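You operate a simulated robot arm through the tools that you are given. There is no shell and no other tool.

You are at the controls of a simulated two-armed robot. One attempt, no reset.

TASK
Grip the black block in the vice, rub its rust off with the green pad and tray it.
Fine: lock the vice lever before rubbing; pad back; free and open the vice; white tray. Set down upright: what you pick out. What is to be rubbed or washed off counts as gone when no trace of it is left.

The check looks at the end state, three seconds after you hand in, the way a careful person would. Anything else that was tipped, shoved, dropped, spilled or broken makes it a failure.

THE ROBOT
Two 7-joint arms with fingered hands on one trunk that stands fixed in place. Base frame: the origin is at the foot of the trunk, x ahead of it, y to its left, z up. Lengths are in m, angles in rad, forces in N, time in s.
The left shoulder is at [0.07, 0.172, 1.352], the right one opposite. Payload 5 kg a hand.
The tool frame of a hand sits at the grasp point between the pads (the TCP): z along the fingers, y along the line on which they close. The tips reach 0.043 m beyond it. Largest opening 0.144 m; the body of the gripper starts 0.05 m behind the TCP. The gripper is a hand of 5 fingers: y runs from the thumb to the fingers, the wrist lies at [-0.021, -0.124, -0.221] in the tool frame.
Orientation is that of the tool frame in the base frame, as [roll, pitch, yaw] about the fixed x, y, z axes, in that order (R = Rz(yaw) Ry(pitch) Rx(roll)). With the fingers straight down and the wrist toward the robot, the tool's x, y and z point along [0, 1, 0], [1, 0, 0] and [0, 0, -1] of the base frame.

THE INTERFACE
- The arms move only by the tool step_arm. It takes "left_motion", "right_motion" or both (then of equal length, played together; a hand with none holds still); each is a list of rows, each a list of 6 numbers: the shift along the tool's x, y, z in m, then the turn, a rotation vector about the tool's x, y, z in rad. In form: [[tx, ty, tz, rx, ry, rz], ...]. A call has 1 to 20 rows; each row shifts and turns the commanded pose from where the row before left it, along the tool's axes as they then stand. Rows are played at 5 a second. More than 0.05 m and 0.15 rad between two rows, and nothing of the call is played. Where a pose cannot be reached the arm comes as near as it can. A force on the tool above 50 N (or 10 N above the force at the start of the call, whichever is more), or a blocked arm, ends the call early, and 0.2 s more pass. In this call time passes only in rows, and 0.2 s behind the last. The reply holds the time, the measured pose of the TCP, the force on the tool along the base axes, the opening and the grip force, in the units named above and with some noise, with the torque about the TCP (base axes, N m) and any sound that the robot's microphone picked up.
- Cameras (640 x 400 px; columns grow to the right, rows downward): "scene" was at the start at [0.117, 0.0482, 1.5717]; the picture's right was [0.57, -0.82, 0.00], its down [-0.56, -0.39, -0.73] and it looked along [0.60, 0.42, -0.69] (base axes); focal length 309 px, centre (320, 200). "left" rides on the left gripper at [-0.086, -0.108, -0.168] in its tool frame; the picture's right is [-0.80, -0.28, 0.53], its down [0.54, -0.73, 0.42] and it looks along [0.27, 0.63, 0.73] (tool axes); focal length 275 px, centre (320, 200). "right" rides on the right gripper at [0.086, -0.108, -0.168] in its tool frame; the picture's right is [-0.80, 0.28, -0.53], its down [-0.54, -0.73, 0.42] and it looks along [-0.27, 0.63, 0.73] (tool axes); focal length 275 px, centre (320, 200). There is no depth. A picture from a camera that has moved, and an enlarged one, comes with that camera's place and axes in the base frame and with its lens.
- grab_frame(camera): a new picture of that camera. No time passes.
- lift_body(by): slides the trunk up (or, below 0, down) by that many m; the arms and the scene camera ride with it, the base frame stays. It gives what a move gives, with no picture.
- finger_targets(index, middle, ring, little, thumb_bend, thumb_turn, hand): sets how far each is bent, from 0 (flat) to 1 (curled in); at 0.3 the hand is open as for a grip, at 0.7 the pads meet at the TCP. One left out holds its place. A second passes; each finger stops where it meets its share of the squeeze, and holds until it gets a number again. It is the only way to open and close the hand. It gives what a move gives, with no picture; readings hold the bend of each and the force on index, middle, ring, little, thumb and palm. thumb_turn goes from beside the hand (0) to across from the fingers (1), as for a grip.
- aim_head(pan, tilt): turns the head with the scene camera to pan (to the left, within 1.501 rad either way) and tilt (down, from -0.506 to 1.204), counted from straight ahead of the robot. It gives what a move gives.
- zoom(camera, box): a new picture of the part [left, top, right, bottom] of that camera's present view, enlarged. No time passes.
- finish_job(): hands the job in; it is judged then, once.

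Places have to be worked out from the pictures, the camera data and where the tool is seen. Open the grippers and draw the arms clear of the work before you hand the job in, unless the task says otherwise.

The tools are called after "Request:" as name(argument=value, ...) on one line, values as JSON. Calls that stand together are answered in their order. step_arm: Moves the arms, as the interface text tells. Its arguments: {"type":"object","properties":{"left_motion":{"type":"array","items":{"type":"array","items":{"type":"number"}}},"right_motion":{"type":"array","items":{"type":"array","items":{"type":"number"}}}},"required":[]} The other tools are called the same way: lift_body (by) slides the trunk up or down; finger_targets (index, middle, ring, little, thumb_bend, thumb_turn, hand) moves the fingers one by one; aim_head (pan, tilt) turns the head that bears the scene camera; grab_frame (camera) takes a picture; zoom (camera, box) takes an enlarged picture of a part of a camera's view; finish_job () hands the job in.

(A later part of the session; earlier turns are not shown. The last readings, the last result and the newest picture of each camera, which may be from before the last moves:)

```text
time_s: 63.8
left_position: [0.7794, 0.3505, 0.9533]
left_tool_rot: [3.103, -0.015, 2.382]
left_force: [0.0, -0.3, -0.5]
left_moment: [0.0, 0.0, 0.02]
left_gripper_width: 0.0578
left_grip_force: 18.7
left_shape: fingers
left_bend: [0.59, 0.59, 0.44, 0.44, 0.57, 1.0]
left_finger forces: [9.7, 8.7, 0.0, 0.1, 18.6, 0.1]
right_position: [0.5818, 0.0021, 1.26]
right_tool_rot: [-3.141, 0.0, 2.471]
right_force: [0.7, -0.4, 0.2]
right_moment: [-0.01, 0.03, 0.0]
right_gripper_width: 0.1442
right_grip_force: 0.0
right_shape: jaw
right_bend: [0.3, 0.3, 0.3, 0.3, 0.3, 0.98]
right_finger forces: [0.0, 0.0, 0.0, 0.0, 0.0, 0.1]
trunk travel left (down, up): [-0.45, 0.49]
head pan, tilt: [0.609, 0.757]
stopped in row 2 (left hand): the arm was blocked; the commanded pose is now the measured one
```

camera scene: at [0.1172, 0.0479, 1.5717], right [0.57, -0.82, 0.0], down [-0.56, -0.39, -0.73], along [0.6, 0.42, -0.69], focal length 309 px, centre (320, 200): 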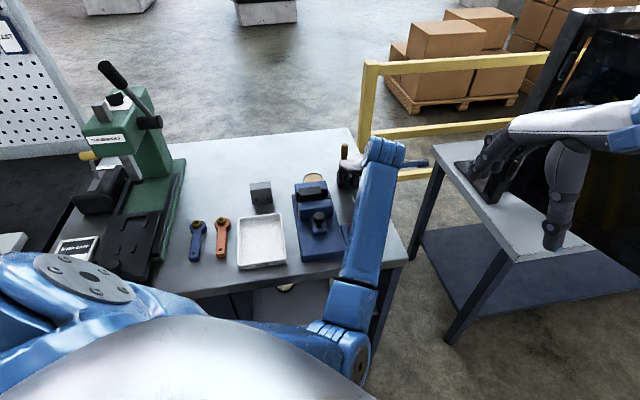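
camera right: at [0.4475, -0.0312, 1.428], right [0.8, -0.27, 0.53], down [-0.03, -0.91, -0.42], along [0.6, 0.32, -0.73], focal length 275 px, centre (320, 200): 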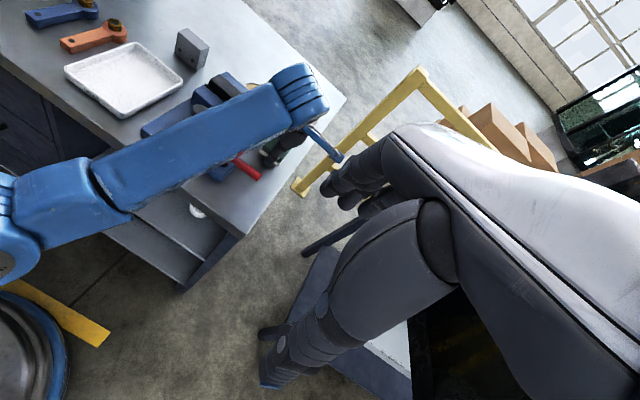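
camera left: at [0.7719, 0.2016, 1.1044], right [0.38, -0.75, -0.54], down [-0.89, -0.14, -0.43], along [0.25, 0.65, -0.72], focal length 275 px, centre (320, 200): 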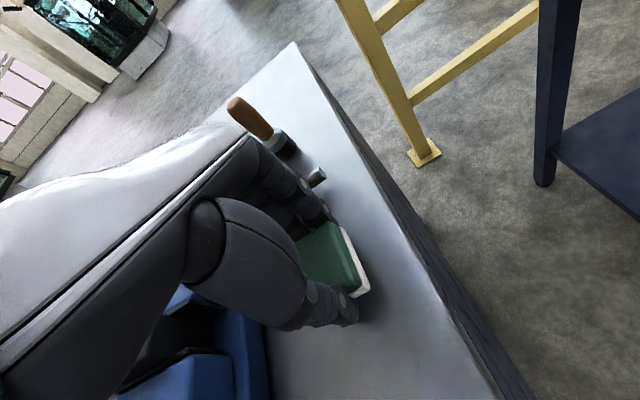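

The arm reports being blocked: the swung-in elbow is touching the robot's own body. I raise the hand and go back left to free the elbow.

Request:
step_arm(left_motion=[[0, 0.005, -0.03, 0, 0, 0], [0, 0.005, -0.04, 0, 0, 0], [0, 0.005, -0.04, 0, 0, 0]])

Request:
grab_frame(camera="scene")

```text
time_s: 64.6
left_position: [0.7865, 0.3518, 1.0616]
left_tool_rot: [3.111, -0.014, 2.379]
left_force: [-0.8, -0.2, -1.2]
left_moment: [0.02, -0.03, 0.02]
left_gripper_width: 0.0579
left_grip_force: 18.7
left_shape: fingers
left_bend: [0.59, 0.59, 0.44, 0.44, 0.57, 1.0]
left_finger forces: [9.7, 8.6, 0.0, 0.0, 18.5, 0.0]
right_position: [0.5815, 0.0012, 1.259]
right_tool_rot: [3.141, 0.0, 2.471]
right_force: [1.0, -0.3, 0.6]
right_moment: [0.0, 0.01, 0.02]
right_gripper_width: 0.1441
right_grip_force: 0.0
right_shape: jaw
right_bend: [0.3, 0.3, 0.3, 0.3, 0.3, 0.98]
right_finger forces: [0.1, 0.1, 0.1, 0.0, 0.0, 0.1]
trunk travel left (down, up): [-0.45, 0.49]
head pan, tilt: [0.609, 0.757]
```

```text
taken
camera scene: at [0.1167, 0.0478, 1.5716], right [0.57, -0.82, 0.0], down [-0.56, -0.39, -0.73], along [0.6, 0.42, -0.69], focal length 309 px, centre (320, 200)
```

scene: 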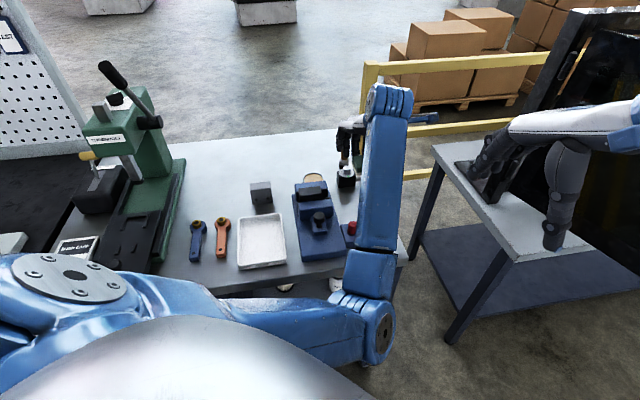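

The elbow is on the inner side. I straighten the hand's small tilt and carry it left over the free table, to let the elbow swing back outward.

Request:
step_arm(left_motion=[[0.03, 0, -0.02, 0.03, -0.014, 0.019], [0.035, 0, -0.01, 0, 0, 0], [0.035, 0, 0, 0, 0, 0], [0.035, 0, 0, 0, 0, 0], [0.035, 0, 0, 0, 0, 0], [0.035, 0, 0, 0, 0, 0]])

Request:
grab_frame(camera="scene")

```text
time_s: 66.0
left_position: [0.643, 0.4986, 1.0918]
left_tool_rot: [3.138, 0.003, 2.36]
left_force: [0.2, 1.2, -1.4]
left_moment: [-0.03, -0.01, 0.01]
left_gripper_width: 0.0579
left_grip_force: 18.1
left_shape: fingers
left_bend: [0.59, 0.59, 0.44, 0.44, 0.57, 1.0]
left_finger forces: [9.8, 8.7, 0.1, 0.1, 18.6, 0.0]
right_position: [0.5817, 0.0009, 1.2599]
right_tool_rot: [-3.14, 0.0, 2.471]
right_force: [0.1, -0.2, 0.2]
right_moment: [-0.03, -0.02, -0.02]
right_gripper_width: 0.144
right_grip_force: 0.2
right_shape: jaw
right_bend: [0.3, 0.3, 0.3, 0.3, 0.3, 0.98]
right_finger forces: [0.0, 0.1, 0.0, 0.0, 0.1, 0.0]
trunk travel left (down, up): [-0.45, 0.49]
head pan, tilt: [0.609, 0.757]
```

```text
taken
camera scene: at [0.1165, 0.0492, 1.5717], right [0.57, -0.82, 0.0], down [-0.56, -0.39, -0.73], along [0.6, 0.41, -0.69], focal length 309 px, centre (320, 200)
```

scene: 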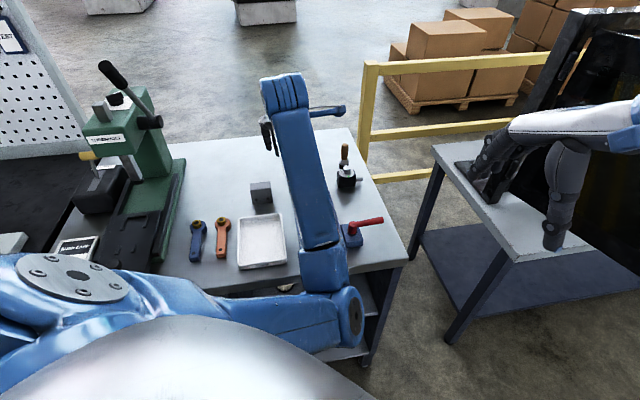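

The elbow still hangs inward. I take the hand to the starting area at the far left, where the elbow was outward, and turn the wrist as it was there.

Request:
step_arm(left_motion=[[0.028, -0.018, -0.017, 0, 0, 0], [0.028, -0.018, -0.017, 0, 0, 0], [0.028, -0.018, -0.017, 0, 0, 0], [0.028, -0.018, -0.017, 0, 0, 0], [0.028, -0.018, -0.017, 0, 0, 0], [0.028, -0.018, -0.017, 0, 0, 0]])

Request:
grab_frame(camera="scene")

```text
time_s: 67.4
left_position: [0.4436, 0.5366, 1.1929]
left_tool_rot: [3.138, 0.001, 2.36]
left_force: [-0.3, -0.7, -0.3]
left_moment: [0.01, 0.01, 0.01]
left_gripper_width: 0.0577
left_grip_force: 18.5
left_shape: fingers
left_bend: [0.59, 0.59, 0.44, 0.44, 0.57, 1.0]
left_finger forces: [9.8, 8.6, 0.1, 0.0, 18.6, 0.0]
right_position: [0.5807, 0.0009, 1.2606]
right_tool_rot: [3.141, -0.002, 2.472]
right_force: [-0.3, -0.6, 0.0]
right_moment: [-0.01, -0.01, 0.01]
right_gripper_width: 0.1437
right_grip_force: 0.1
right_shape: jaw
right_bend: [0.3, 0.3, 0.3, 0.3, 0.3, 0.98]
right_finger forces: [0.0, 0.0, 0.0, 0.0, 0.0, 0.0]
trunk travel left (down, up): [-0.45, 0.49]
head pan, tilt: [0.609, 0.757]
```

```text
taken
camera scene: at [0.1164, 0.0477, 1.5717], right [0.57, -0.82, 0.0], down [-0.56, -0.39, -0.73], along [0.6, 0.42, -0.69], focal length 309 px, centre (320, 200)
```

scene: 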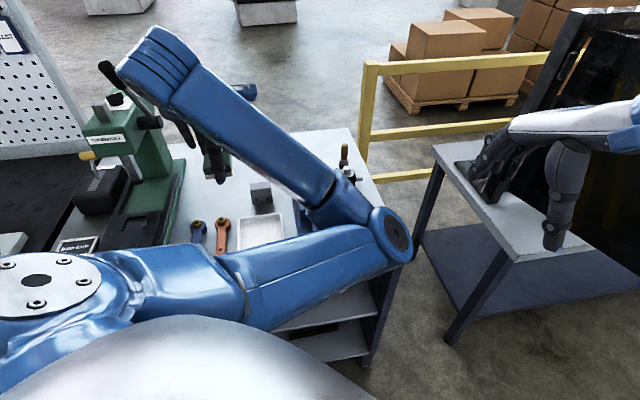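

The elbow is now far front-right. I turn the wrist back to the starting yaw to coax the elbow around.

Request:
step_arm(left_motion=[[0, 0, 0, 0, 0, 0.13], [0, 0, 0, 0, 0, 0.13], [0, 0, 0, 0, 0, 0.13], [0, 0, 0, 0, 0, 0.13], [0, 0, 0, 0, 0, 0.13], [0, 0, 0, 0, 0, 0.13]])

Request:
grab_frame(camera="scene")

```text
time_s: 68.8
left_position: [0.4471, 0.5388, 1.1956]
left_tool_rot: [3.138, -0.003, 1.578]
left_force: [0.4, -0.6, -1.2]
left_moment: [-0.01, 0.01, -0.03]
left_gripper_width: 0.0578
left_grip_force: 18.2
left_shape: fingers
left_bend: [0.59, 0.59, 0.44, 0.44, 0.57, 1.0]
left_finger forces: [9.8, 8.5, 0.0, 0.0, 18.4, 0.1]
right_position: [0.5813, 0.001, 1.2611]
right_tool_rot: [-3.141, 0.0, 2.47]
right_force: [0.2, 0.2, -0.1]
right_moment: [0.01, 0.05, 0.04]
right_gripper_width: 0.1441
right_grip_force: 0.0
right_shape: jaw
right_bend: [0.3, 0.3, 0.3, 0.3, 0.3, 0.98]
right_finger forces: [0.1, 0.0, 0.0, 0.0, 0.0, 0.0]
trunk travel left (down, up): [-0.45, 0.49]
head pan, tilt: [0.609, 0.757]
```

```text
taken
camera scene: at [0.1168, 0.0485, 1.5717], right [0.57, -0.82, 0.0], down [-0.56, -0.39, -0.73], along [0.6, 0.42, -0.69], focal length 309 px, centre (320, 200)
```

scene: 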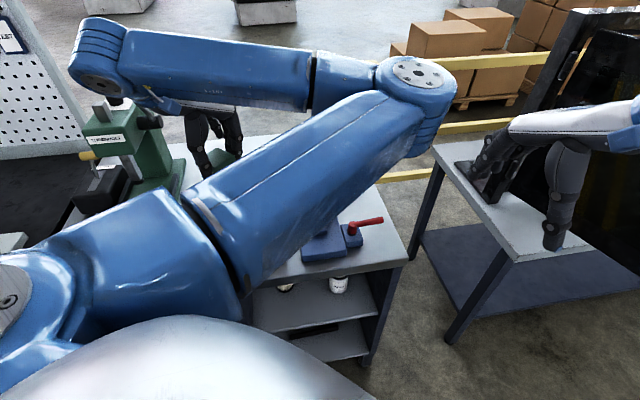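

The elbow swung up and forward. Raising the trunk would stretch the arm more over the bench and make the elbow position less critical, so I lift the body by 0.15 m.

Request:
lift_body(by=0.15)

Request:
grab_frame(camera="scene")

```text
time_s: 70.6
left_position: [0.4481, 0.5408, 1.3446]
left_tool_rot: [3.141, -0.002, 1.579]
left_force: [-0.2, -0.8, -0.7]
left_moment: [-0.04, 0.04, 0.0]
left_gripper_width: 0.0577
left_grip_force: 18.6
left_shape: fingers
left_bend: [0.59, 0.59, 0.44, 0.44, 0.57, 1.0]
left_finger forces: [9.8, 8.7, 0.1, 0.0, 18.5, 0.0]
right_position: [0.581, 0.0, 1.4086]
right_tool_rot: [-3.141, -0.002, 2.47]
right_force: [-0.3, 0.3, -0.2]
right_moment: [0.01, 0.02, 0.02]
right_gripper_width: 0.1436
right_grip_force: 0.2
right_shape: jaw
right_bend: [0.3, 0.3, 0.3, 0.3, 0.3, 0.98]
right_finger forces: [0.1, 0.0, 0.0, 0.0, 0.0, 0.0]
trunk travel left (down, up): [-0.6, 0.34]
head pan, tilt: [0.609, 0.757]
```

```text
taken
camera scene: at [0.1172, 0.0481, 1.7216], right [0.57, -0.82, 0.0], down [-0.56, -0.39, -0.73], along [0.6, 0.42, -0.69], focal length 309 px, centre (320, 200)
```

scene: 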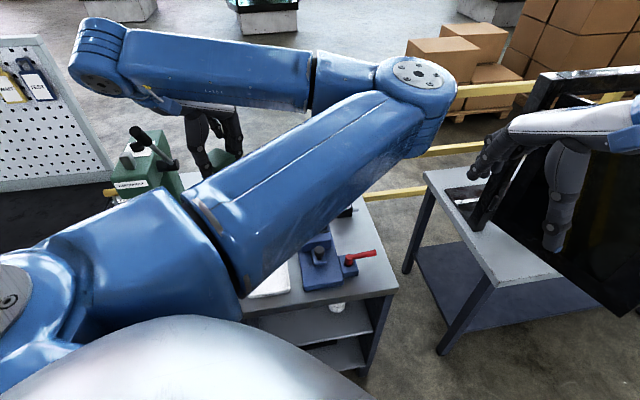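

Now I move the hand, still at this yaw, toward a point high above the pad's place, and watch the elbow.

Request:
step_arm(left_motion=[[-0.02, 0.033, 0.02, 0, 0, 0], [-0.02, 0.033, 0.02, 0, 0, 0], [-0.02, 0.033, 0.02, 0, 0, 0], [-0.02, 0.033, 0.02, 0, 0, 0], [-0.02, 0.033, 0.02, 0, 0, 0]])

Request:
grab_frame(camera="scene")

```text
time_s: 72.0
left_position: [0.6109, 0.4627, 1.2652]
left_tool_rot: [3.107, -0.013, 1.618]
left_force: [-1.3, 0.9, -0.7]
left_moment: [0.0, -0.01, 0.01]
left_gripper_width: 0.058
left_grip_force: 18.5
left_shape: fingers
left_bend: [0.59, 0.59, 0.44, 0.44, 0.57, 1.0]
left_finger forces: [9.9, 8.6, 0.1, 0.0, 18.7, 0.1]
right_position: [0.5816, 0.0009, 1.4103]
right_tool_rot: [3.141, -0.001, 2.47]
right_force: [1.0, -0.3, -0.4]
right_moment: [-0.01, 0.01, 0.01]
right_gripper_width: 0.1439
right_grip_force: 0.0
right_shape: jaw
right_bend: [0.3, 0.3, 0.3, 0.3, 0.3, 0.98]
right_finger forces: [0.1, 0.0, 0.0, 0.1, 0.0, 0.1]
trunk travel left (down, up): [-0.6, 0.34]
head pan, tilt: [0.609, 0.757]
stopped in row 5 (left hand): the arm was blocked; the commanded pose is now the measured one
```

```text
taken
camera scene: at [0.1166, 0.048, 1.7217], right [0.57, -0.82, 0.0], down [-0.56, -0.39, -0.73], along [0.6, 0.42, -0.69], focal length 309 px, centre (320, 200)
```

scene: 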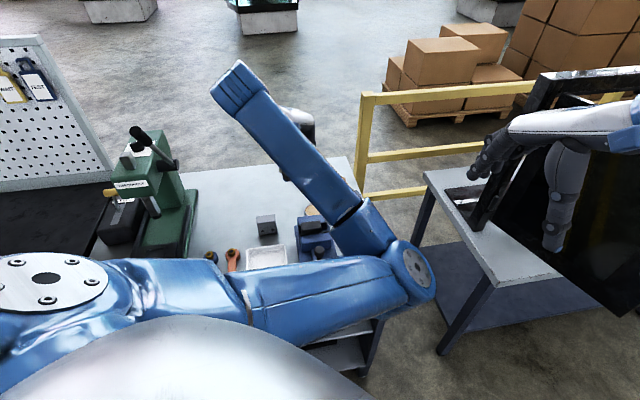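

Blocked again, since the inward upper arm lies across the chest. The hand's 45° yaw favours elbow-in, so I go back left and turn the wrist clockwise to bring the elbow up and over to the outside; the pad is nearly square, so it can go back turned by 90°.

Request:
step_arm(left_motion=[[0.02, -0.033, -0.01, 0.02, 0, 0], [0.02, -0.033, -0.01, 0.014, 0, 0], [0.02, -0.033, -0.01, 0, 0, 0], [0.015, -0.033, 0, 0, 0, 0], [0.01, -0.03, 0, 0, 0, 0], [0, 0, 0, 0, 0, 0.14], [0, 0, 0, 0, 0, 0.14], [0, 0, 0, 0, 0, 0.14]])

Request:
grab_frame(camera="scene")

```text
time_s: 73.8
left_position: [0.4448, 0.5369, 1.2922]
left_tool_rot: [-3.135, -0.01, 1.191]
left_force: [-0.5, -0.2, -1.3]
left_moment: [-0.04, -0.03, -0.04]
left_gripper_width: 0.0577
left_grip_force: 18.6
left_shape: fingers
left_bend: [0.59, 0.59, 0.44, 0.44, 0.57, 1.0]
left_finger forces: [9.8, 8.6, 0.1, 0.0, 18.5, 0.0]
right_position: [0.5812, 0.0011, 1.4105]
right_tool_rot: [-3.141, 0.0, 2.473]
right_force: [-0.4, -0.7, 0.2]
right_moment: [-0.05, -0.04, 0.0]
right_gripper_width: 0.1437
right_grip_force: 0.1
right_shape: jaw
right_bend: [0.3, 0.3, 0.3, 0.3, 0.3, 0.98]
right_finger forces: [0.1, 0.1, 0.1, 0.1, 0.0, 0.1]
trunk travel left (down, up): [-0.6, 0.34]
head pan, tilt: [0.609, 0.757]
```

```text
taken
camera scene: at [0.1165, 0.0489, 1.7217], right [0.57, -0.82, 0.0], down [-0.56, -0.39, -0.73], along [0.6, 0.42, -0.69], focal length 309 px, centre (320, 200)
```

scene: 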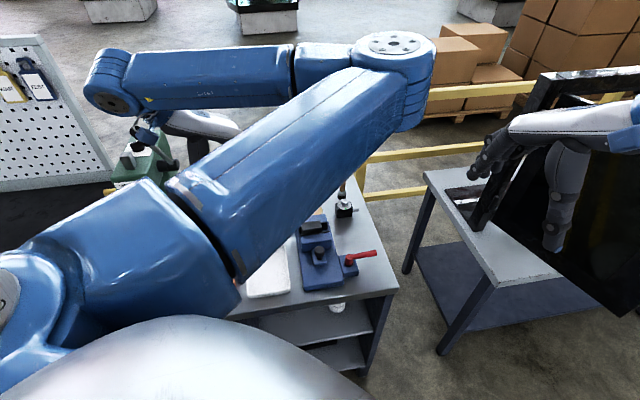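

The elbow is moving upward. I continue turning clockwise.

Request:
step_arm(left_motion=[[0, 0, 0, 0, 0, 0.14], [0, 0, 0, 0, 0, 0.14], [0, 0, 0, 0, 0, 0.14], [0, 0, 0, 0, 0, 0.14]])

Request:
grab_frame(camera="scene")

```text
time_s: 74.8
left_position: [0.4456, 0.5375, 1.292]
left_tool_rot: [-3.132, -0.005, 0.633]
left_force: [-0.5, 0.0, -0.4]
left_moment: [0.0, 0.01, 0.01]
left_gripper_width: 0.0578
left_grip_force: 18.9
left_shape: fingers
left_bend: [0.59, 0.59, 0.44, 0.44, 0.57, 1.0]
left_finger forces: [9.8, 8.5, 0.0, 0.0, 18.5, 0.0]
right_position: [0.5818, 0.0002, 1.4108]
right_tool_rot: [-3.14, 0.001, 2.469]
right_force: [-0.1, -0.2, -0.8]
right_moment: [0.01, 0.0, 0.02]
right_gripper_width: 0.1441
right_grip_force: 0.1
right_shape: jaw
right_bend: [0.3, 0.3, 0.3, 0.3, 0.3, 0.98]
right_finger forces: [0.1, 0.0, 0.0, 0.0, 0.0, 0.1]
trunk travel left (down, up): [-0.6, 0.34]
head pan, tilt: [0.609, 0.757]
```

```text
taken
camera scene: at [0.1176, 0.0481, 1.7217], right [0.57, -0.82, 0.0], down [-0.56, -0.39, -0.73], along [0.6, 0.42, -0.69], focal length 309 px, centre (320, 200)
```

scene: 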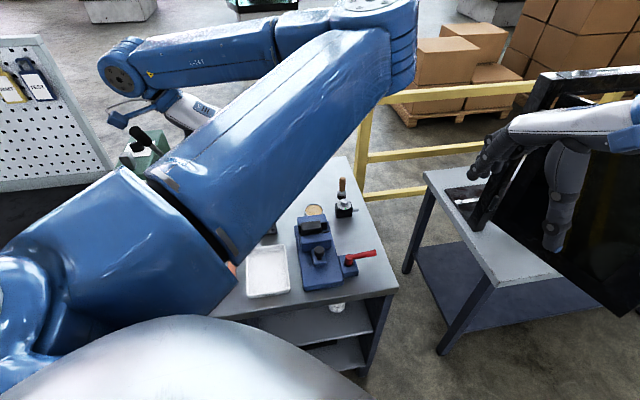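

The elbow is now high in front, clear of the chest. I first draw the right arm further right out of its way, then carry the hand toward the pad's place.

Request:
step_arm(right_motion=[[-0.025, -0.0313, 0, 0, 0, 0], [-0.025, -0.0313, 0, 0, 0, 0], [-0.025, -0.0313, 0, 0, 0, 0], [-0.025, -0.0313, 0, 0, 0, 0], [-0.025, -0.0313, 0, 0, 0, 0]])

Request:
step_arm(left_motion=[[0.015, 0.0367, 0.0172, 0, 0, 0], [0.015, 0.0367, 0.0172, 0, 0, 0], [0.015, 0.0367, 0.0172, 0, 0, 0], [0.015, 0.0367, 0.0172, 0, 0, 0]])

Request:
grab_frame(camera="scene")

```text
time_s: 76.0
left_position: [0.4447, 0.5361, 1.2935]
left_tool_rot: [-3.13, -0.007, 0.636]
left_force: [0.2, -0.6, -0.1]
left_moment: [0.04, -0.02, 0.02]
left_gripper_width: 0.0578
left_grip_force: 18.2
left_shape: fingers
left_bend: [0.59, 0.59, 0.44, 0.44, 0.57, 1.0]
left_finger forces: [9.8, 8.7, 0.0, 0.0, 18.4, 0.0]
right_position: [0.5824, -0.2017, 1.4111]
right_tool_rot: [3.14, 0.0, 2.473]
right_force: [-0.4, 0.1, -1.1]
right_moment: [0.03, -0.02, -0.06]
right_gripper_width: 0.144
right_grip_force: 0.1
right_shape: jaw
right_bend: [0.3, 0.3, 0.3, 0.3, 0.3, 0.98]
right_finger forces: [0.0, 0.0, 0.1, 0.0, 0.1, 0.1]
trunk travel left (down, up): [-0.6, 0.34]
head pan, tilt: [0.609, 0.757]
```

```text
time_s: 77.0
left_position: [0.5817, 0.4532, 1.2237]
left_tool_rot: [-3.131, -0.005, 0.636]
left_force: [1.2, 1.3, -0.6]
left_moment: [-0.01, -0.01, -0.02]
left_gripper_width: 0.0577
left_grip_force: 18.6
left_shape: fingers
left_bend: [0.59, 0.59, 0.44, 0.44, 0.57, 1.0]
left_finger forces: [9.8, 8.6, 0.0, 0.0, 18.5, 0.0]
right_position: [0.5835, -0.1984, 1.4109]
right_tool_rot: [-3.14, -0.002, 2.474]
right_force: [0.8, 0.3, 0.0]
right_moment: [0.0, 0.04, 0.02]
right_gripper_width: 0.1439
right_grip_force: 0.0
right_shape: jaw
right_bend: [0.3, 0.3, 0.3, 0.3, 0.3, 0.98]
right_finger forces: [0.0, 0.1, 0.0, 0.0, 0.1, 0.0]
trunk travel left (down, up): [-0.6, 0.34]
head pan, tilt: [0.609, 0.757]
```

```text
taken
camera scene: at [0.1192, 0.0475, 1.7216], right [0.57, -0.82, 0.0], down [-0.56, -0.39, -0.73], along [0.59, 0.42, -0.69], focal length 309 px, centre (320, 200)
```

scene: 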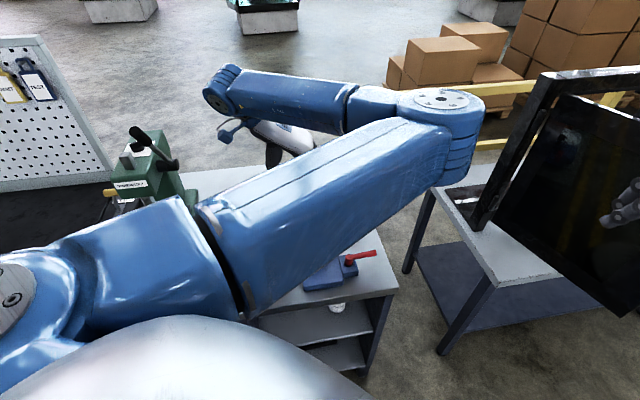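

The elbow travels high in front. I continue toward the pad's place in steps.

Request:
step_arm(left_motion=[[0.015, 0.0367, 0.0172, 0, 0, 0], [0.015, 0.0367, 0.0172, 0, 0, 0], [0.015, 0.0367, 0.0172, 0, 0, 0]])

Request:
grab_frame(camera="scene")

```text
time_s: 77.8
left_position: [0.6866, 0.3947, 1.1735]
left_tool_rot: [-3.13, -0.012, 0.636]
left_force: [2.5, 1.6, 5.0]
left_moment: [-0.14, 0.1, -0.02]
left_gripper_width: 0.0577
left_grip_force: 19.0
left_shape: fingers
left_bend: [0.59, 0.59, 0.44, 0.44, 0.57, 1.0]
left_finger forces: [9.8, 9.0, 0.0, 0.1, 18.9, 0.1]
right_position: [0.5853, -0.1973, 1.4111]
right_tool_rot: [-3.138, 0.002, 2.474]
right_force: [1.4, 1.0, 0.8]
right_moment: [-0.01, 0.07, 0.0]
right_gripper_width: 0.1438
right_grip_force: 0.1
right_shape: jaw
right_bend: [0.3, 0.3, 0.3, 0.3, 0.3, 0.98]
right_finger forces: [0.1, 0.0, 0.0, 0.1, 0.0, 0.0]
trunk travel left (down, up): [-0.6, 0.34]
head pan, tilt: [0.609, 0.757]
```

```text
taken
camera scene: at [0.1184, 0.0496, 1.7221], right [0.57, -0.82, 0.0], down [-0.56, -0.39, -0.73], along [0.59, 0.42, -0.69], focal length 309 px, centre (320, 200)
```

scene: 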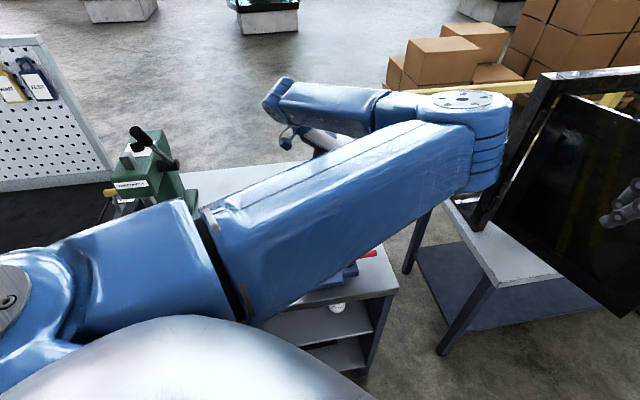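

No block so far. I set the yaw so that the tool's closing axis lies along the bench's right direction, and continue over the pad's place at a safe height.

Request:
step_arm(left_motion=[[0, 0, 0, -0.0116, -0.012, -0.148], [0.003, 0.03, 0.025, 0, 0, 0], [0.003, 0.03, 0.025, 0, 0, 0], [0.003, 0.03, 0.025, 0, 0, 0], [0.0035, 0.0295, 0.025, 0, 0, 0]])

Request:
grab_frame(camera="scene")

Request:
grab_frame(camera="left")

```text
time_s: 79.0
left_position: [0.7779, 0.3177, 1.0719]
left_tool_rot: [-3.141, 0.004, 0.785]
left_force: [0.1, 0.1, 0.4]
left_moment: [-0.01, 0.0, 0.03]
left_gripper_width: 0.0581
left_grip_force: 18.8
left_shape: fingers
left_bend: [0.59, 0.59, 0.44, 0.44, 0.57, 1.0]
left_finger forces: [9.9, 9.0, 0.0, 0.0, 19.0, 0.0]
right_position: [0.5827, -0.1994, 1.4105]
right_tool_rot: [-3.14, -0.001, 2.472]
right_force: [0.9, 0.3, -0.2]
right_moment: [-0.01, 0.03, 0.02]
right_gripper_width: 0.1435
right_grip_force: 0.1
right_shape: jaw
right_bend: [0.3, 0.3, 0.3, 0.3, 0.3, 0.98]
right_finger forces: [0.0, 0.0, 0.0, 0.1, 0.0, 0.1]
trunk travel left (down, up): [-0.6, 0.34]
head pan, tilt: [0.609, 0.757]
```

```text
taken
camera scene: at [0.1191, 0.0477, 1.7216], right [0.57, -0.82, 0.0], down [-0.56, -0.39, -0.73], along [0.59, 0.42, -0.69], focal length 309 px, centre (320, 200)
```

scene: 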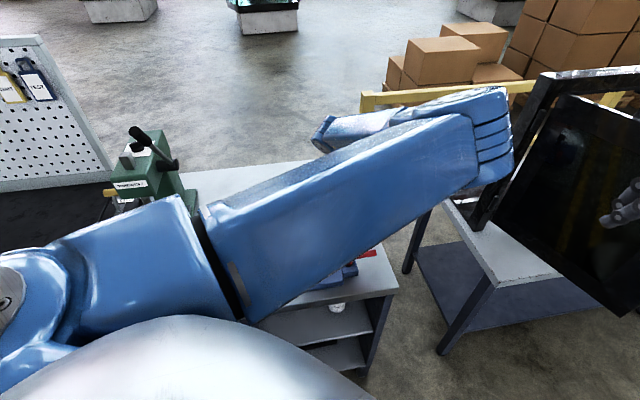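

```text
taken
camera left: at [0.6405, 0.3351, 1.2397], right [-0.77, -0.36, -0.53], down [-0.13, 0.9, -0.43], along [0.63, -0.26, -0.73], focal length 275 px, centre (320, 200)
```

left: 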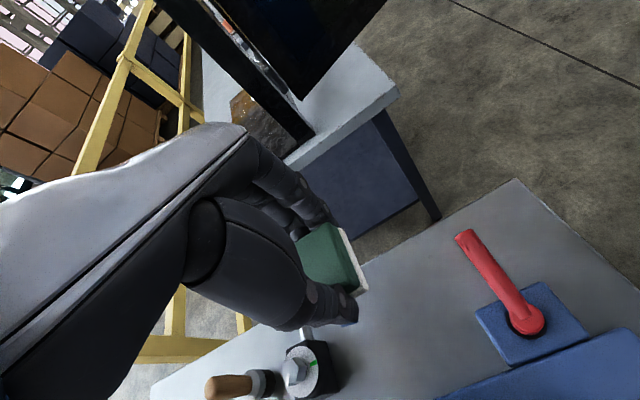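

The hand is over the pad's original place with the elbow high and free. I lower the pad toward the table.

Request:
step_arm(left_motion=[[0.001, 0, 0.035, 0, 0, 0], [0.001, 0, 0.035, 0, 0, 0], [0, 0, 0.035, 0, 0, 0], [0, 0, 0.015, 0, 0, 0]])

Request:
grab_frame(camera="left")

Request:
grab_frame(camera="scene")

```text
time_s: 80.0
left_position: [0.7792, 0.3176, 0.9516]
left_tool_rot: [3.14, 0.005, 0.781]
left_force: [0.8, 0.5, -0.5]
left_moment: [0.01, 0.03, -0.01]
left_gripper_width: 0.0578
left_grip_force: 19.2
left_shape: fingers
left_bend: [0.59, 0.59, 0.44, 0.44, 0.57, 1.0]
left_finger forces: [9.8, 8.9, 0.1, 0.0, 19.0, 0.0]
right_position: [0.582, -0.1994, 1.4111]
right_tool_rot: [3.141, 0.001, 2.473]
right_force: [0.5, 0.3, -0.2]
right_moment: [0.04, -0.02, 0.01]
right_gripper_width: 0.1439
right_grip_force: 0.1
right_shape: jaw
right_bend: [0.3, 0.3, 0.3, 0.3, 0.3, 0.98]
right_finger forces: [0.0, 0.0, 0.1, 0.0, 0.0, 0.0]
trunk travel left (down, up): [-0.6, 0.34]
head pan, tilt: [0.609, 0.757]
```

```text
taken
camera left: at [0.6418, 0.3355, 1.1195], right [-0.77, -0.36, -0.53], down [-0.13, 0.9, -0.43], along [0.63, -0.26, -0.73], focal length 275 px, centre (320, 200)
```

left: 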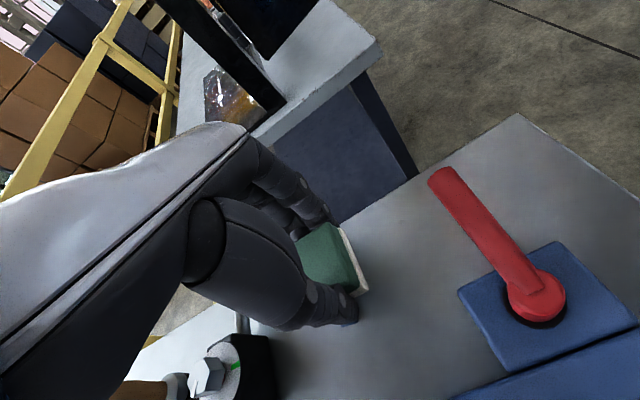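

```text
taken
camera scene: at [0.1171, 0.0481, 1.7218], right [0.57, -0.82, 0.0], down [-0.56, -0.39, -0.73], along [0.6, 0.42, -0.69], focal length 309 px, centre (320, 200)
```

scene: 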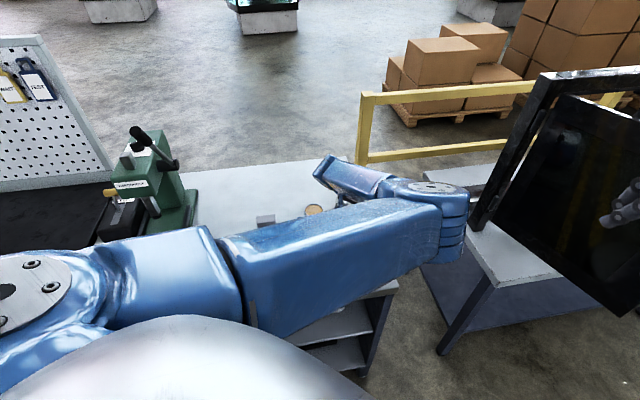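

All is clear and on target. I lower the last 2 cm until the table takes the pad.

Request:
step_arm(left_motion=[[0, 0, 0.01, 0, 0, 0], [0, 0, 0.006, 0, 0, 0], [0, 0, 0.003, 0, 0, 0], [0, 0, 0.002, 0, 0, 0]])

Request:
zoom(camera="left", box=[270, 190, 430, 360])

```text
time_s: 81.0
left_position: [0.7768, 0.3182, 0.9304]
left_tool_rot: [3.14, 0.005, 0.782]
left_force: [-0.5, 0.0, -0.8]
left_moment: [-0.01, 0.0, -0.02]
left_gripper_width: 0.0578
left_grip_force: 18.6
left_shape: fingers
left_bend: [0.59, 0.59, 0.44, 0.44, 0.57, 1.0]
left_finger forces: [9.8, 9.1, 0.0, 0.0, 19.0, 0.0]
right_position: [0.5838, -0.1997, 1.4092]
right_tool_rot: [-3.141, 0.0, 2.472]
right_force: [-0.3, 0.3, -0.5]
right_moment: [0.02, 0.01, 0.02]
right_gripper_width: 0.1441
right_grip_force: 0.0
right_shape: jaw
right_bend: [0.3, 0.3, 0.3, 0.3, 0.3, 0.98]
right_finger forces: [0.0, 0.1, 0.0, 0.0, 0.0, 0.0]
trunk travel left (down, up): [-0.6, 0.34]
head pan, tilt: [0.609, 0.757]
```

```text
2.35 times, centred on (350, 275) of left
camera zoom: at [0.6401, 0.336, 1.097], right [-0.77, -0.36, -0.53], down [-0.13, 0.89, -0.43], along [0.63, -0.26, -0.73], focal length 648 px, centre (249, 24)
```

zoom: 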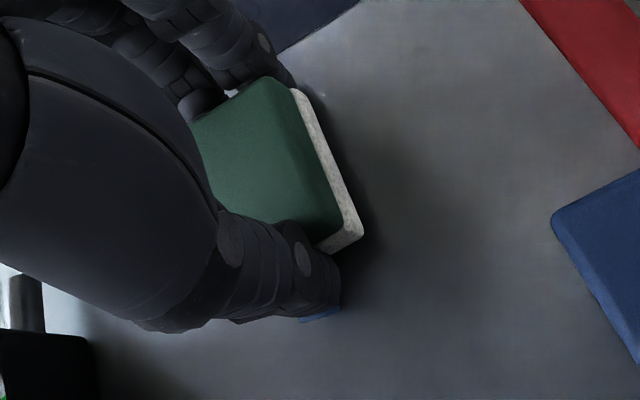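

No contact yet, so I go down in 2 mm steps.

Request:
step_arm(left_motion=[[0, 0, 0.002, 0, 0, 0], [0, 0, 0.002, 0, 0, 0], [0, 0, 0.001, 0, 0, 0]])

```text
time_s: 81.8
left_position: [0.7774, 0.317, 0.9271]
left_tool_rot: [3.138, 0.002, 0.781]
left_force: [1.6, -0.9, 17.1]
left_moment: [-0.4, -0.5, 0.01]
left_gripper_width: 0.0579
left_grip_force: 28.9
left_shape: fingers
left_bend: [0.59, 0.59, 0.44, 0.44, 0.57, 1.0]
left_finger forces: [15.6, 22.7, 0.0, 0.1, 20.1, 0.0]
right_position: [0.5822, -0.2001, 1.4118]
right_tool_rot: [3.141, 0.0, 2.471]
right_force: [-1.0, -0.2, -0.6]
right_moment: [0.02, 0.0, -0.01]
right_gripper_width: 0.1441
right_grip_force: 0.0
right_shape: jaw
right_bend: [0.3, 0.3, 0.3, 0.3, 0.3, 0.98]
right_finger forces: [0.0, 0.0, 0.0, 0.0, 0.0, 0.1]
trunk travel left (down, up): [-0.6, 0.34]
head pan, tilt: [0.609, 0.757]
```

Fingers and pad meet the table. I ease up 2 mm and open the fingers and thumb a little.

Request:
step_arm(left_motion=[[0, 0, -0.002, 0, 0, 0]])

Request:
finger_targets(hand="left", index=0.46, middle=0.46, thumb_bend=0.44)

Request:
zoom(camera="left", box=[270, 190, 430, 360])

```text
time_s: 82.2
left_position: [0.7759, 0.3185, 0.9278]
left_tool_rot: [3.141, 0.004, 0.781]
left_force: [5.2, -1.1, 15.2]
left_moment: [-0.4, -0.61, 0.05]
left_gripper_width: 0.058
left_grip_force: 26.4
left_shape: fingers
left_bend: [0.59, 0.59, 0.44, 0.44, 0.57, 1.0]
left_finger forces: [12.8, 21.6, 0.0, 0.1, 18.7, 0.0]
right_position: [0.5821, -0.2012, 1.4116]
right_tool_rot: [3.141, 0.0, 2.472]
right_force: [-0.3, 0.1, -0.2]
right_moment: [0.03, 0.0, -0.03]
right_gripper_width: 0.1437
right_grip_force: 0.0
right_shape: jaw
right_bend: [0.3, 0.3, 0.3, 0.3, 0.3, 0.98]
right_finger forces: [0.1, 0.1, 0.0, 0.0, 0.1, 0.1]
trunk travel left (down, up): [-0.6, 0.34]
head pan, tilt: [0.609, 0.757]
```

```text
time_s: 83.2
left_position: [0.7761, 0.3198, 0.9278]
left_tool_rot: [3.14, 0.005, 0.781]
left_force: [-1.4, 2.7, 12.0]
left_moment: [-0.17, -0.41, 0.06]
left_gripper_width: 0.0961
left_grip_force: 6.0
left_shape: fingers
left_bend: [0.46, 0.48, 0.44, 0.44, 0.44, 0.99]
left_finger forces: [0.1, 12.5, 0.1, 0.0, 0.0, 0.0]
right_position: [0.5818, -0.1995, 1.4116]
right_tool_rot: [-3.141, 0.0, 2.469]
right_force: [0.0, 0.7, 0.0]
right_moment: [-0.02, -0.01, 0.01]
right_gripper_width: 0.1436
right_grip_force: 0.1
right_shape: jaw
right_bend: [0.3, 0.3, 0.3, 0.3, 0.3, 0.98]
right_finger forces: [0.0, 0.1, 0.0, 0.0, 0.1, 0.0]
trunk travel left (down, up): [-0.6, 0.34]
head pan, tilt: [0.609, 0.757]
```

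```text
2.35 times, centred on (350, 275) of left
camera zoom: at [0.6385, 0.3366, 1.095], right [-0.77, -0.36, -0.53], down [-0.13, 0.9, -0.43], along [0.63, -0.26, -0.73], focal length 648 px, centre (249, 24)
```

zoom: 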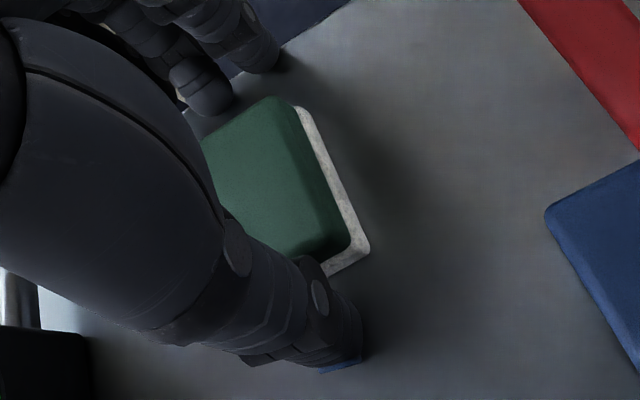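

The pad is released and lies flat. I lift the hand straight up and verify.

Request:
step_arm(left_motion=[[0, 0, -0.02, 0, 0, 0], [0, 0, -0.03, 0, 0, 0], [0, 0, -0.04, 0, 0, 0], [0, 0, -0.04, 0, 0, 0], [0, 0, -0.04, 0, 0, 0]])

Request:
grab_frame(camera="left")

Request:
grab_frame(camera="scene")

```text
time_s: 84.4
left_position: [0.7769, 0.3199, 1.0947]
left_tool_rot: [3.141, 0.006, 0.781]
left_force: [-1.2, -0.4, -0.8]
left_moment: [-0.03, -0.03, 0.02]
left_gripper_width: 0.0962
left_grip_force: 0.0
left_shape: fingers
left_bend: [0.46, 0.46, 0.44, 0.44, 0.44, 0.99]
left_finger forces: [0.0, 0.0, 0.0, 0.0, 0.1, 0.0]
right_position: [0.5816, -0.2, 1.412]
right_tool_rot: [-3.141, -0.001, 2.471]
right_force: [-0.8, 0.1, 0.0]
right_moment: [0.01, 0.0, -0.04]
right_gripper_width: 0.1441
right_grip_force: 0.0
right_shape: jaw
right_bend: [0.3, 0.3, 0.3, 0.3, 0.3, 0.98]
right_finger forces: [0.0, 0.0, 0.0, 0.1, 0.0, 0.0]
trunk travel left (down, up): [-0.6, 0.34]
head pan, tilt: [0.609, 0.757]
```

```text
taken
camera left: at [0.6395, 0.337, 1.2628], right [-0.77, -0.36, -0.53], down [-0.13, 0.9, -0.43], along [0.63, -0.26, -0.73], focal length 275 px, centre (320, 200)
```

left: 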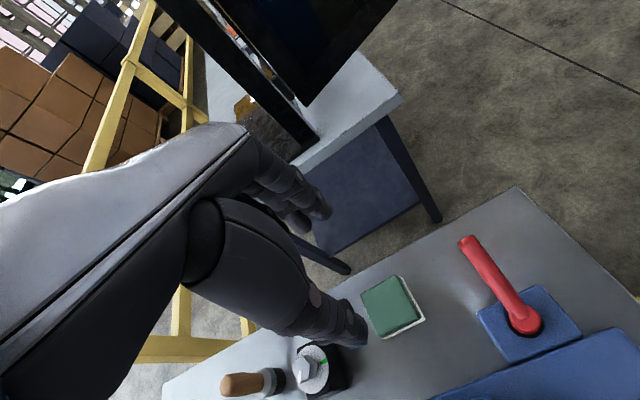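

```text
taken
camera scene: at [0.1156, 0.0473, 1.7217], right [0.57, -0.82, 0.0], down [-0.56, -0.39, -0.73], along [0.6, 0.42, -0.69], focal length 309 px, centre (320, 200)
```

scene: 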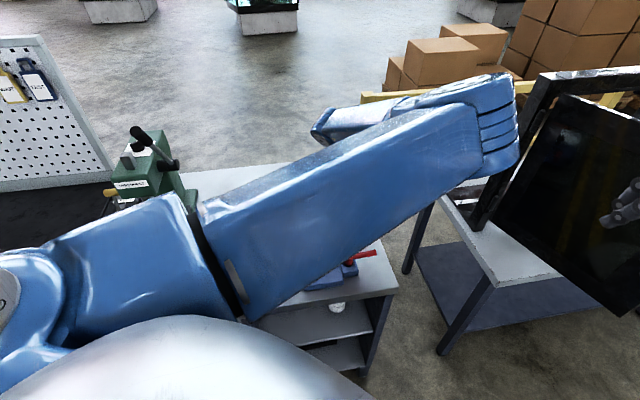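

The pad is back on its place. The left arm's elbow is still on the wrong side, so with an empty hand I go to free space nearer the body and turn the wrist further clockwise to bring the elbow over to the outside.

Request:
step_arm(left_motion=[[-0.01, -0.03, -0.03, 0, 0, 0], [-0.01, -0.035, -0.03, 0, 0, 0], [-0.015, -0.035, -0.03, 0, 0, 0], [-0.02, -0.035, -0.03, 0, 0, 0], [-0.02, -0.035, -0.03, 0, 0, 0], [-0.02, -0.035, -0.02, 0, 0, 0], [-0.02, -0.035, -0.02, 0, 0, 0]])

Request:
grab_frame(camera="scene")

```text
refused: row 4 steps farther than a row can; nothing moved
```

```text
taken
camera scene: at [0.1156, 0.0473, 1.7217], right [0.57, -0.82, 0.0], down [-0.56, -0.39, -0.73], along [0.6, 0.42, -0.69], focal length 309 px, centre (320, 200)
```

scene: 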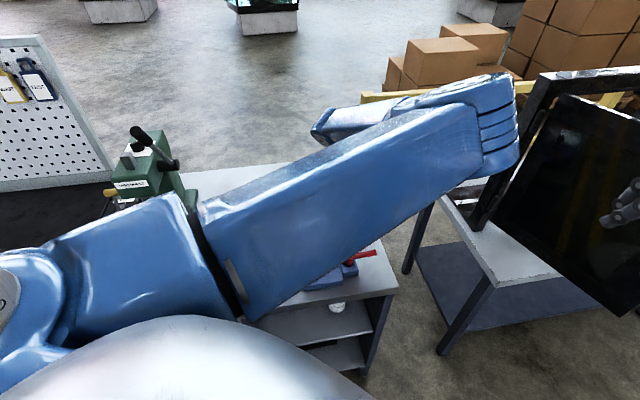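

The rows were slightly too long, so I repeat the same path with shorter ones.

Request:
step_arm(left_motion=[[-0.01, -0.03, -0.028, 0, 0, 0], [-0.012, -0.033, -0.028, 0, 0, 0], [-0.015, -0.033, -0.028, 0, 0, 0], [-0.018, -0.033, -0.028, 0, 0, 0], [-0.018, -0.033, -0.028, 0, 0, 0], [-0.018, -0.035, -0.02, 0, 0, 0], [-0.018, -0.035, -0.02, 0, 0, 0]])

Request:
grab_frame(camera="scene")

```text
time_s: 86.0
left_position: [0.5369, 0.4076, 1.2764]
left_tool_rot: [3.14, 0.006, 0.781]
left_force: [0.2, -0.2, 1.6]
left_moment: [-0.04, -0.04, -0.03]
left_gripper_width: 0.0962
left_grip_force: 0.1
left_shape: fingers
left_bend: [0.46, 0.46, 0.44, 0.44, 0.44, 0.99]
left_finger forces: [0.0, 0.0, 0.0, 0.1, 0.0, 0.0]
right_position: [0.5823, -0.1986, 1.4103]
right_tool_rot: [3.141, 0.0, 2.472]
right_force: [0.1, -1.0, -0.4]
right_moment: [-0.01, -0.01, -0.02]
right_gripper_width: 0.1439
right_grip_force: 0.2
right_shape: jaw
right_bend: [0.3, 0.3, 0.3, 0.3, 0.3, 0.98]
right_finger forces: [0.1, 0.0, 0.0, 0.1, 0.1, 0.0]
trunk travel left (down, up): [-0.6, 0.34]
head pan, tilt: [0.609, 0.757]
```

```text
taken
camera scene: at [0.1164, 0.0484, 1.7218], right [0.57, -0.82, 0.0], down [-0.56, -0.39, -0.73], along [0.6, 0.42, -0.69], focal length 309 px, centre (320, 200)
```

scene: 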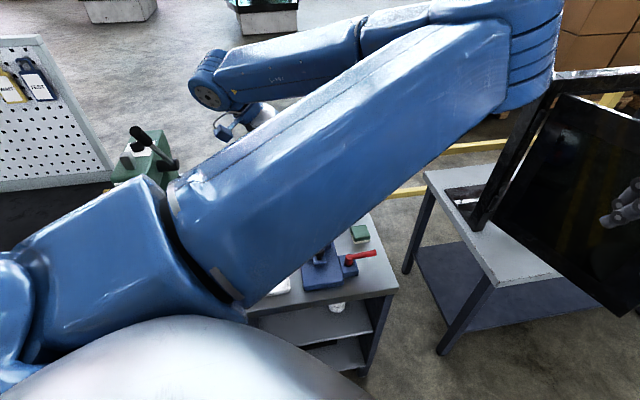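

Now I turn the wrist clockwise here in steps, watching the elbow.

Request:
step_arm(left_motion=[[0, 0, 0, 0, 0, 0.14], [0, 0, 0, 0, 0, 0.14], [0, 0, 0, 0, 0, 0.14], [0, 0, 0, 0, 0, 0.14], [0, 0, 0, 0, 0, 0.14]])

Request:
grab_frame(camera="scene")

```text
time_s: 87.2
left_position: [0.5466, 0.4059, 1.2778]
left_tool_rot: [3.137, 0.007, 0.085]
left_force: [-0.5, 1.0, -0.6]
left_moment: [0.02, -0.01, 0.0]
left_gripper_width: 0.0961
left_grip_force: 0.0
left_shape: fingers
left_bend: [0.46, 0.46, 0.44, 0.44, 0.44, 0.99]
left_finger forces: [0.0, 0.0, 0.0, 0.0, 0.0, 0.1]
left hand out of reach, approached as far as the arm can: row 5
right_position: [0.5833, -0.1992, 1.4103]
right_tool_rot: [-3.141, 0.001, 2.472]
right_force: [-0.5, -1.0, 0.6]
right_moment: [0.01, 0.03, 0.01]
right_gripper_width: 0.1441
right_grip_force: 0.1
right_shape: jaw
right_bend: [0.3, 0.3, 0.3, 0.3, 0.3, 0.98]
right_finger forces: [0.0, 0.1, 0.0, 0.1, 0.0, 0.0]
trunk travel left (down, up): [-0.6, 0.34]
head pan, tilt: [0.609, 0.757]
```

```text
taken
camera scene: at [0.1178, 0.0478, 1.7217], right [0.57, -0.82, 0.0], down [-0.56, -0.39, -0.73], along [0.6, 0.42, -0.69], focal length 309 px, centre (320, 200)
```

scene: 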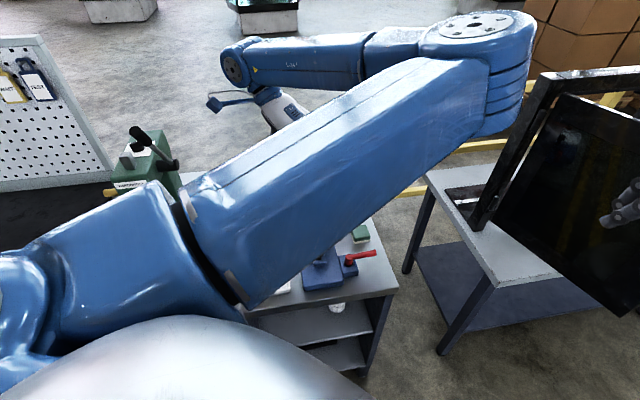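

The wrist hits its limit this way. Instead I raise the trunk further, so that the arm works nearly straight from above and the elbow side no longer matters.

Request:
lift_body(by=0.2)

Request:
step_arm(left_motion=[[0, 0, 0.02, 0, 0, -0.14], [0, 0, 0.03, 0, 0, -0.14], [0, 0, 0.03, 0, 0, -0.14], [0, 0, 0.03, 0, 0, -0.14], [0, 0, 0.03, 0, 0, -0.14], [0, 0, 0.03, 0, 0, -0.14], [0, 0, 0.03, 0, 0, -0.14], [0, 0, 0.03, 0, 0, -0.14]])

Request:
grab_frame(camera="scene")

```text
time_s: 89.3
left_position: [0.5461, 0.4049, 1.4772]
left_tool_rot: [3.138, 0.009, 0.089]
left_force: [0.3, 0.1, 0.2]
left_moment: [0.0, -0.01, -0.02]
left_gripper_width: 0.0963
left_grip_force: 0.1
left_shape: fingers
left_bend: [0.46, 0.46, 0.44, 0.44, 0.44, 0.99]
left_finger forces: [0.0, 0.0, 0.1, 0.0, 0.0, 0.1]
right_position: [0.5819, -0.199, 1.6103]
right_tool_rot: [3.141, 0.0, 2.472]
right_force: [-0.9, 0.3, 0.0]
right_moment: [0.0, -0.03, -0.02]
right_gripper_width: 0.1441
right_grip_force: 0.1
right_shape: jaw
right_bend: [0.3, 0.3, 0.3, 0.3, 0.3, 0.98]
right_finger forces: [0.0, 0.1, 0.0, 0.1, 0.0, 0.0]
trunk travel left (down, up): [-0.8, 0.14]
head pan, tilt: [0.609, 0.757]
```

```text
time_s: 91.2
left_position: [0.5464, 0.4059, 1.2479]
left_tool_rot: [-3.139, 0.005, 1.207]
left_force: [0.2, 0.7, 0.4]
left_moment: [-0.03, 0.01, 0.01]
left_gripper_width: 0.096
left_grip_force: 0.1
left_shape: fingers
left_bend: [0.46, 0.46, 0.44, 0.44, 0.44, 0.99]
left_finger forces: [0.0, 0.0, 0.0, 0.0, 0.0, 0.0]
right_position: [0.5827, -0.1998, 1.6104]
right_tool_rot: [3.141, 0.001, 2.471]
right_force: [-0.1, -0.7, -0.2]
right_moment: [0.01, 0.01, -0.01]
right_gripper_width: 0.144
right_grip_force: 0.1
right_shape: jaw
right_bend: [0.3, 0.3, 0.3, 0.3, 0.3, 0.98]
right_finger forces: [0.0, 0.0, 0.0, 0.0, 0.1, 0.0]
trunk travel left (down, up): [-0.8, 0.14]
head pan, tilt: [0.609, 0.757]
```

```text
taken
camera scene: at [0.117, 0.0478, 1.9218], right [0.57, -0.82, 0.0], down [-0.56, -0.39, -0.73], along [0.6, 0.42, -0.69], focal length 309 px, centre (320, 200)
```

scene: 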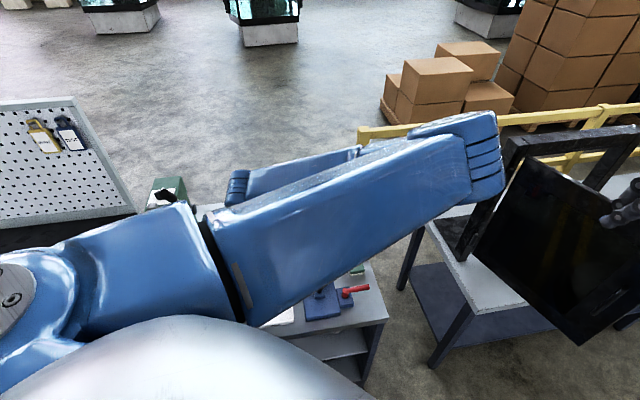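

I continue lowering and turning back to the bench-aligned yaw.

Request:
step_arm(left_motion=[[0, 0, 0.02, 0, 0, -0.14], [0, 0, 0.02, 0, 0, -0.14], [0, 0, 0.02, 0, 0, -0.14], [0, 0, 0.02, 0, 0, -0.14], [0, 0, 0.02, 0, 0, -0.14], [0, 0, 0.01, 0, 0, -0.14], [0, 0, 0, 0, 0, -0.14], [0, 0, 0, 0, 0, -0.14]])

Request:
grab_frame(camera="scene")

Request:
grab_frame(camera="left")

```text
time_s: 93.0
left_position: [0.5474, 0.4238, 1.1369]
left_tool_rot: [-3.132, -0.001, 2.326]
left_force: [-0.8, 0.2, -1.3]
left_moment: [0.01, -0.02, -0.01]
left_gripper_width: 0.0962
left_grip_force: 0.0
left_shape: fingers
left_bend: [0.46, 0.46, 0.44, 0.44, 0.44, 0.99]
left_finger forces: [0.0, 0.0, 0.0, 0.0, 0.0, 0.0]
left hand out of reach, approached as far as the arm can: row 7, 8
right_position: [0.5833, -0.1988, 1.6105]
right_tool_rot: [-3.14, 0.0, 2.472]
right_force: [0.3, -0.8, 0.5]
right_moment: [-0.01, 0.04, -0.03]
right_gripper_width: 0.1437
right_grip_force: 0.0
right_shape: jaw
right_bend: [0.3, 0.3, 0.3, 0.3, 0.3, 0.98]
right_finger forces: [0.0, 0.1, 0.0, 0.0, 0.0, 0.1]
trunk travel left (down, up): [-0.8, 0.14]
head pan, tilt: [0.609, 0.757]
```

```text
taken
camera scene: at [0.1175, 0.0483, 1.9217], right [0.57, -0.82, 0.0], down [-0.56, -0.39, -0.73], along [0.6, 0.42, -0.69], focal length 309 px, centre (320, 200)
```

scene: 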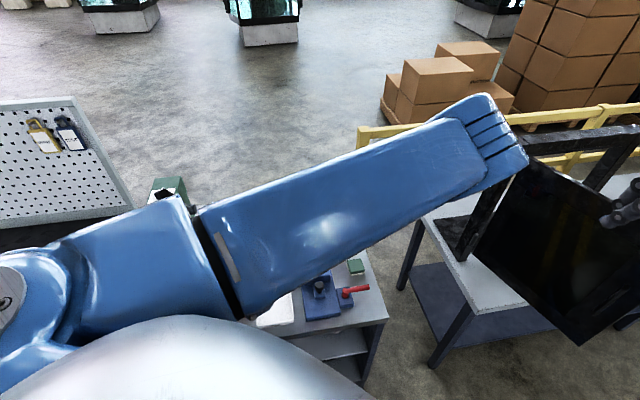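

```text
taken
camera left: at [0.5285, 0.2883, 1.3045], right [0.34, -0.78, -0.53], down [-0.9, -0.11, -0.42], along [0.27, 0.62, -0.74], focal length 275 px, centre (320, 200)
```

left: 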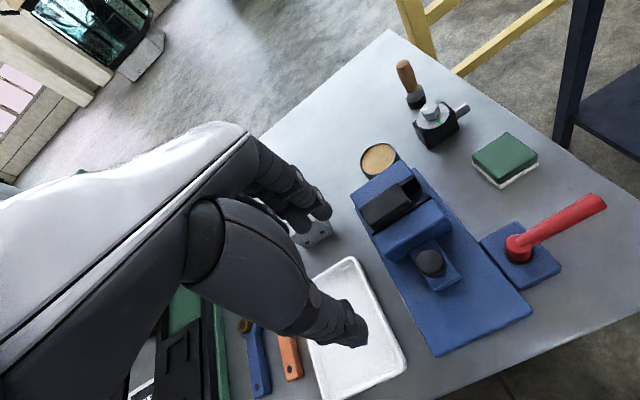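

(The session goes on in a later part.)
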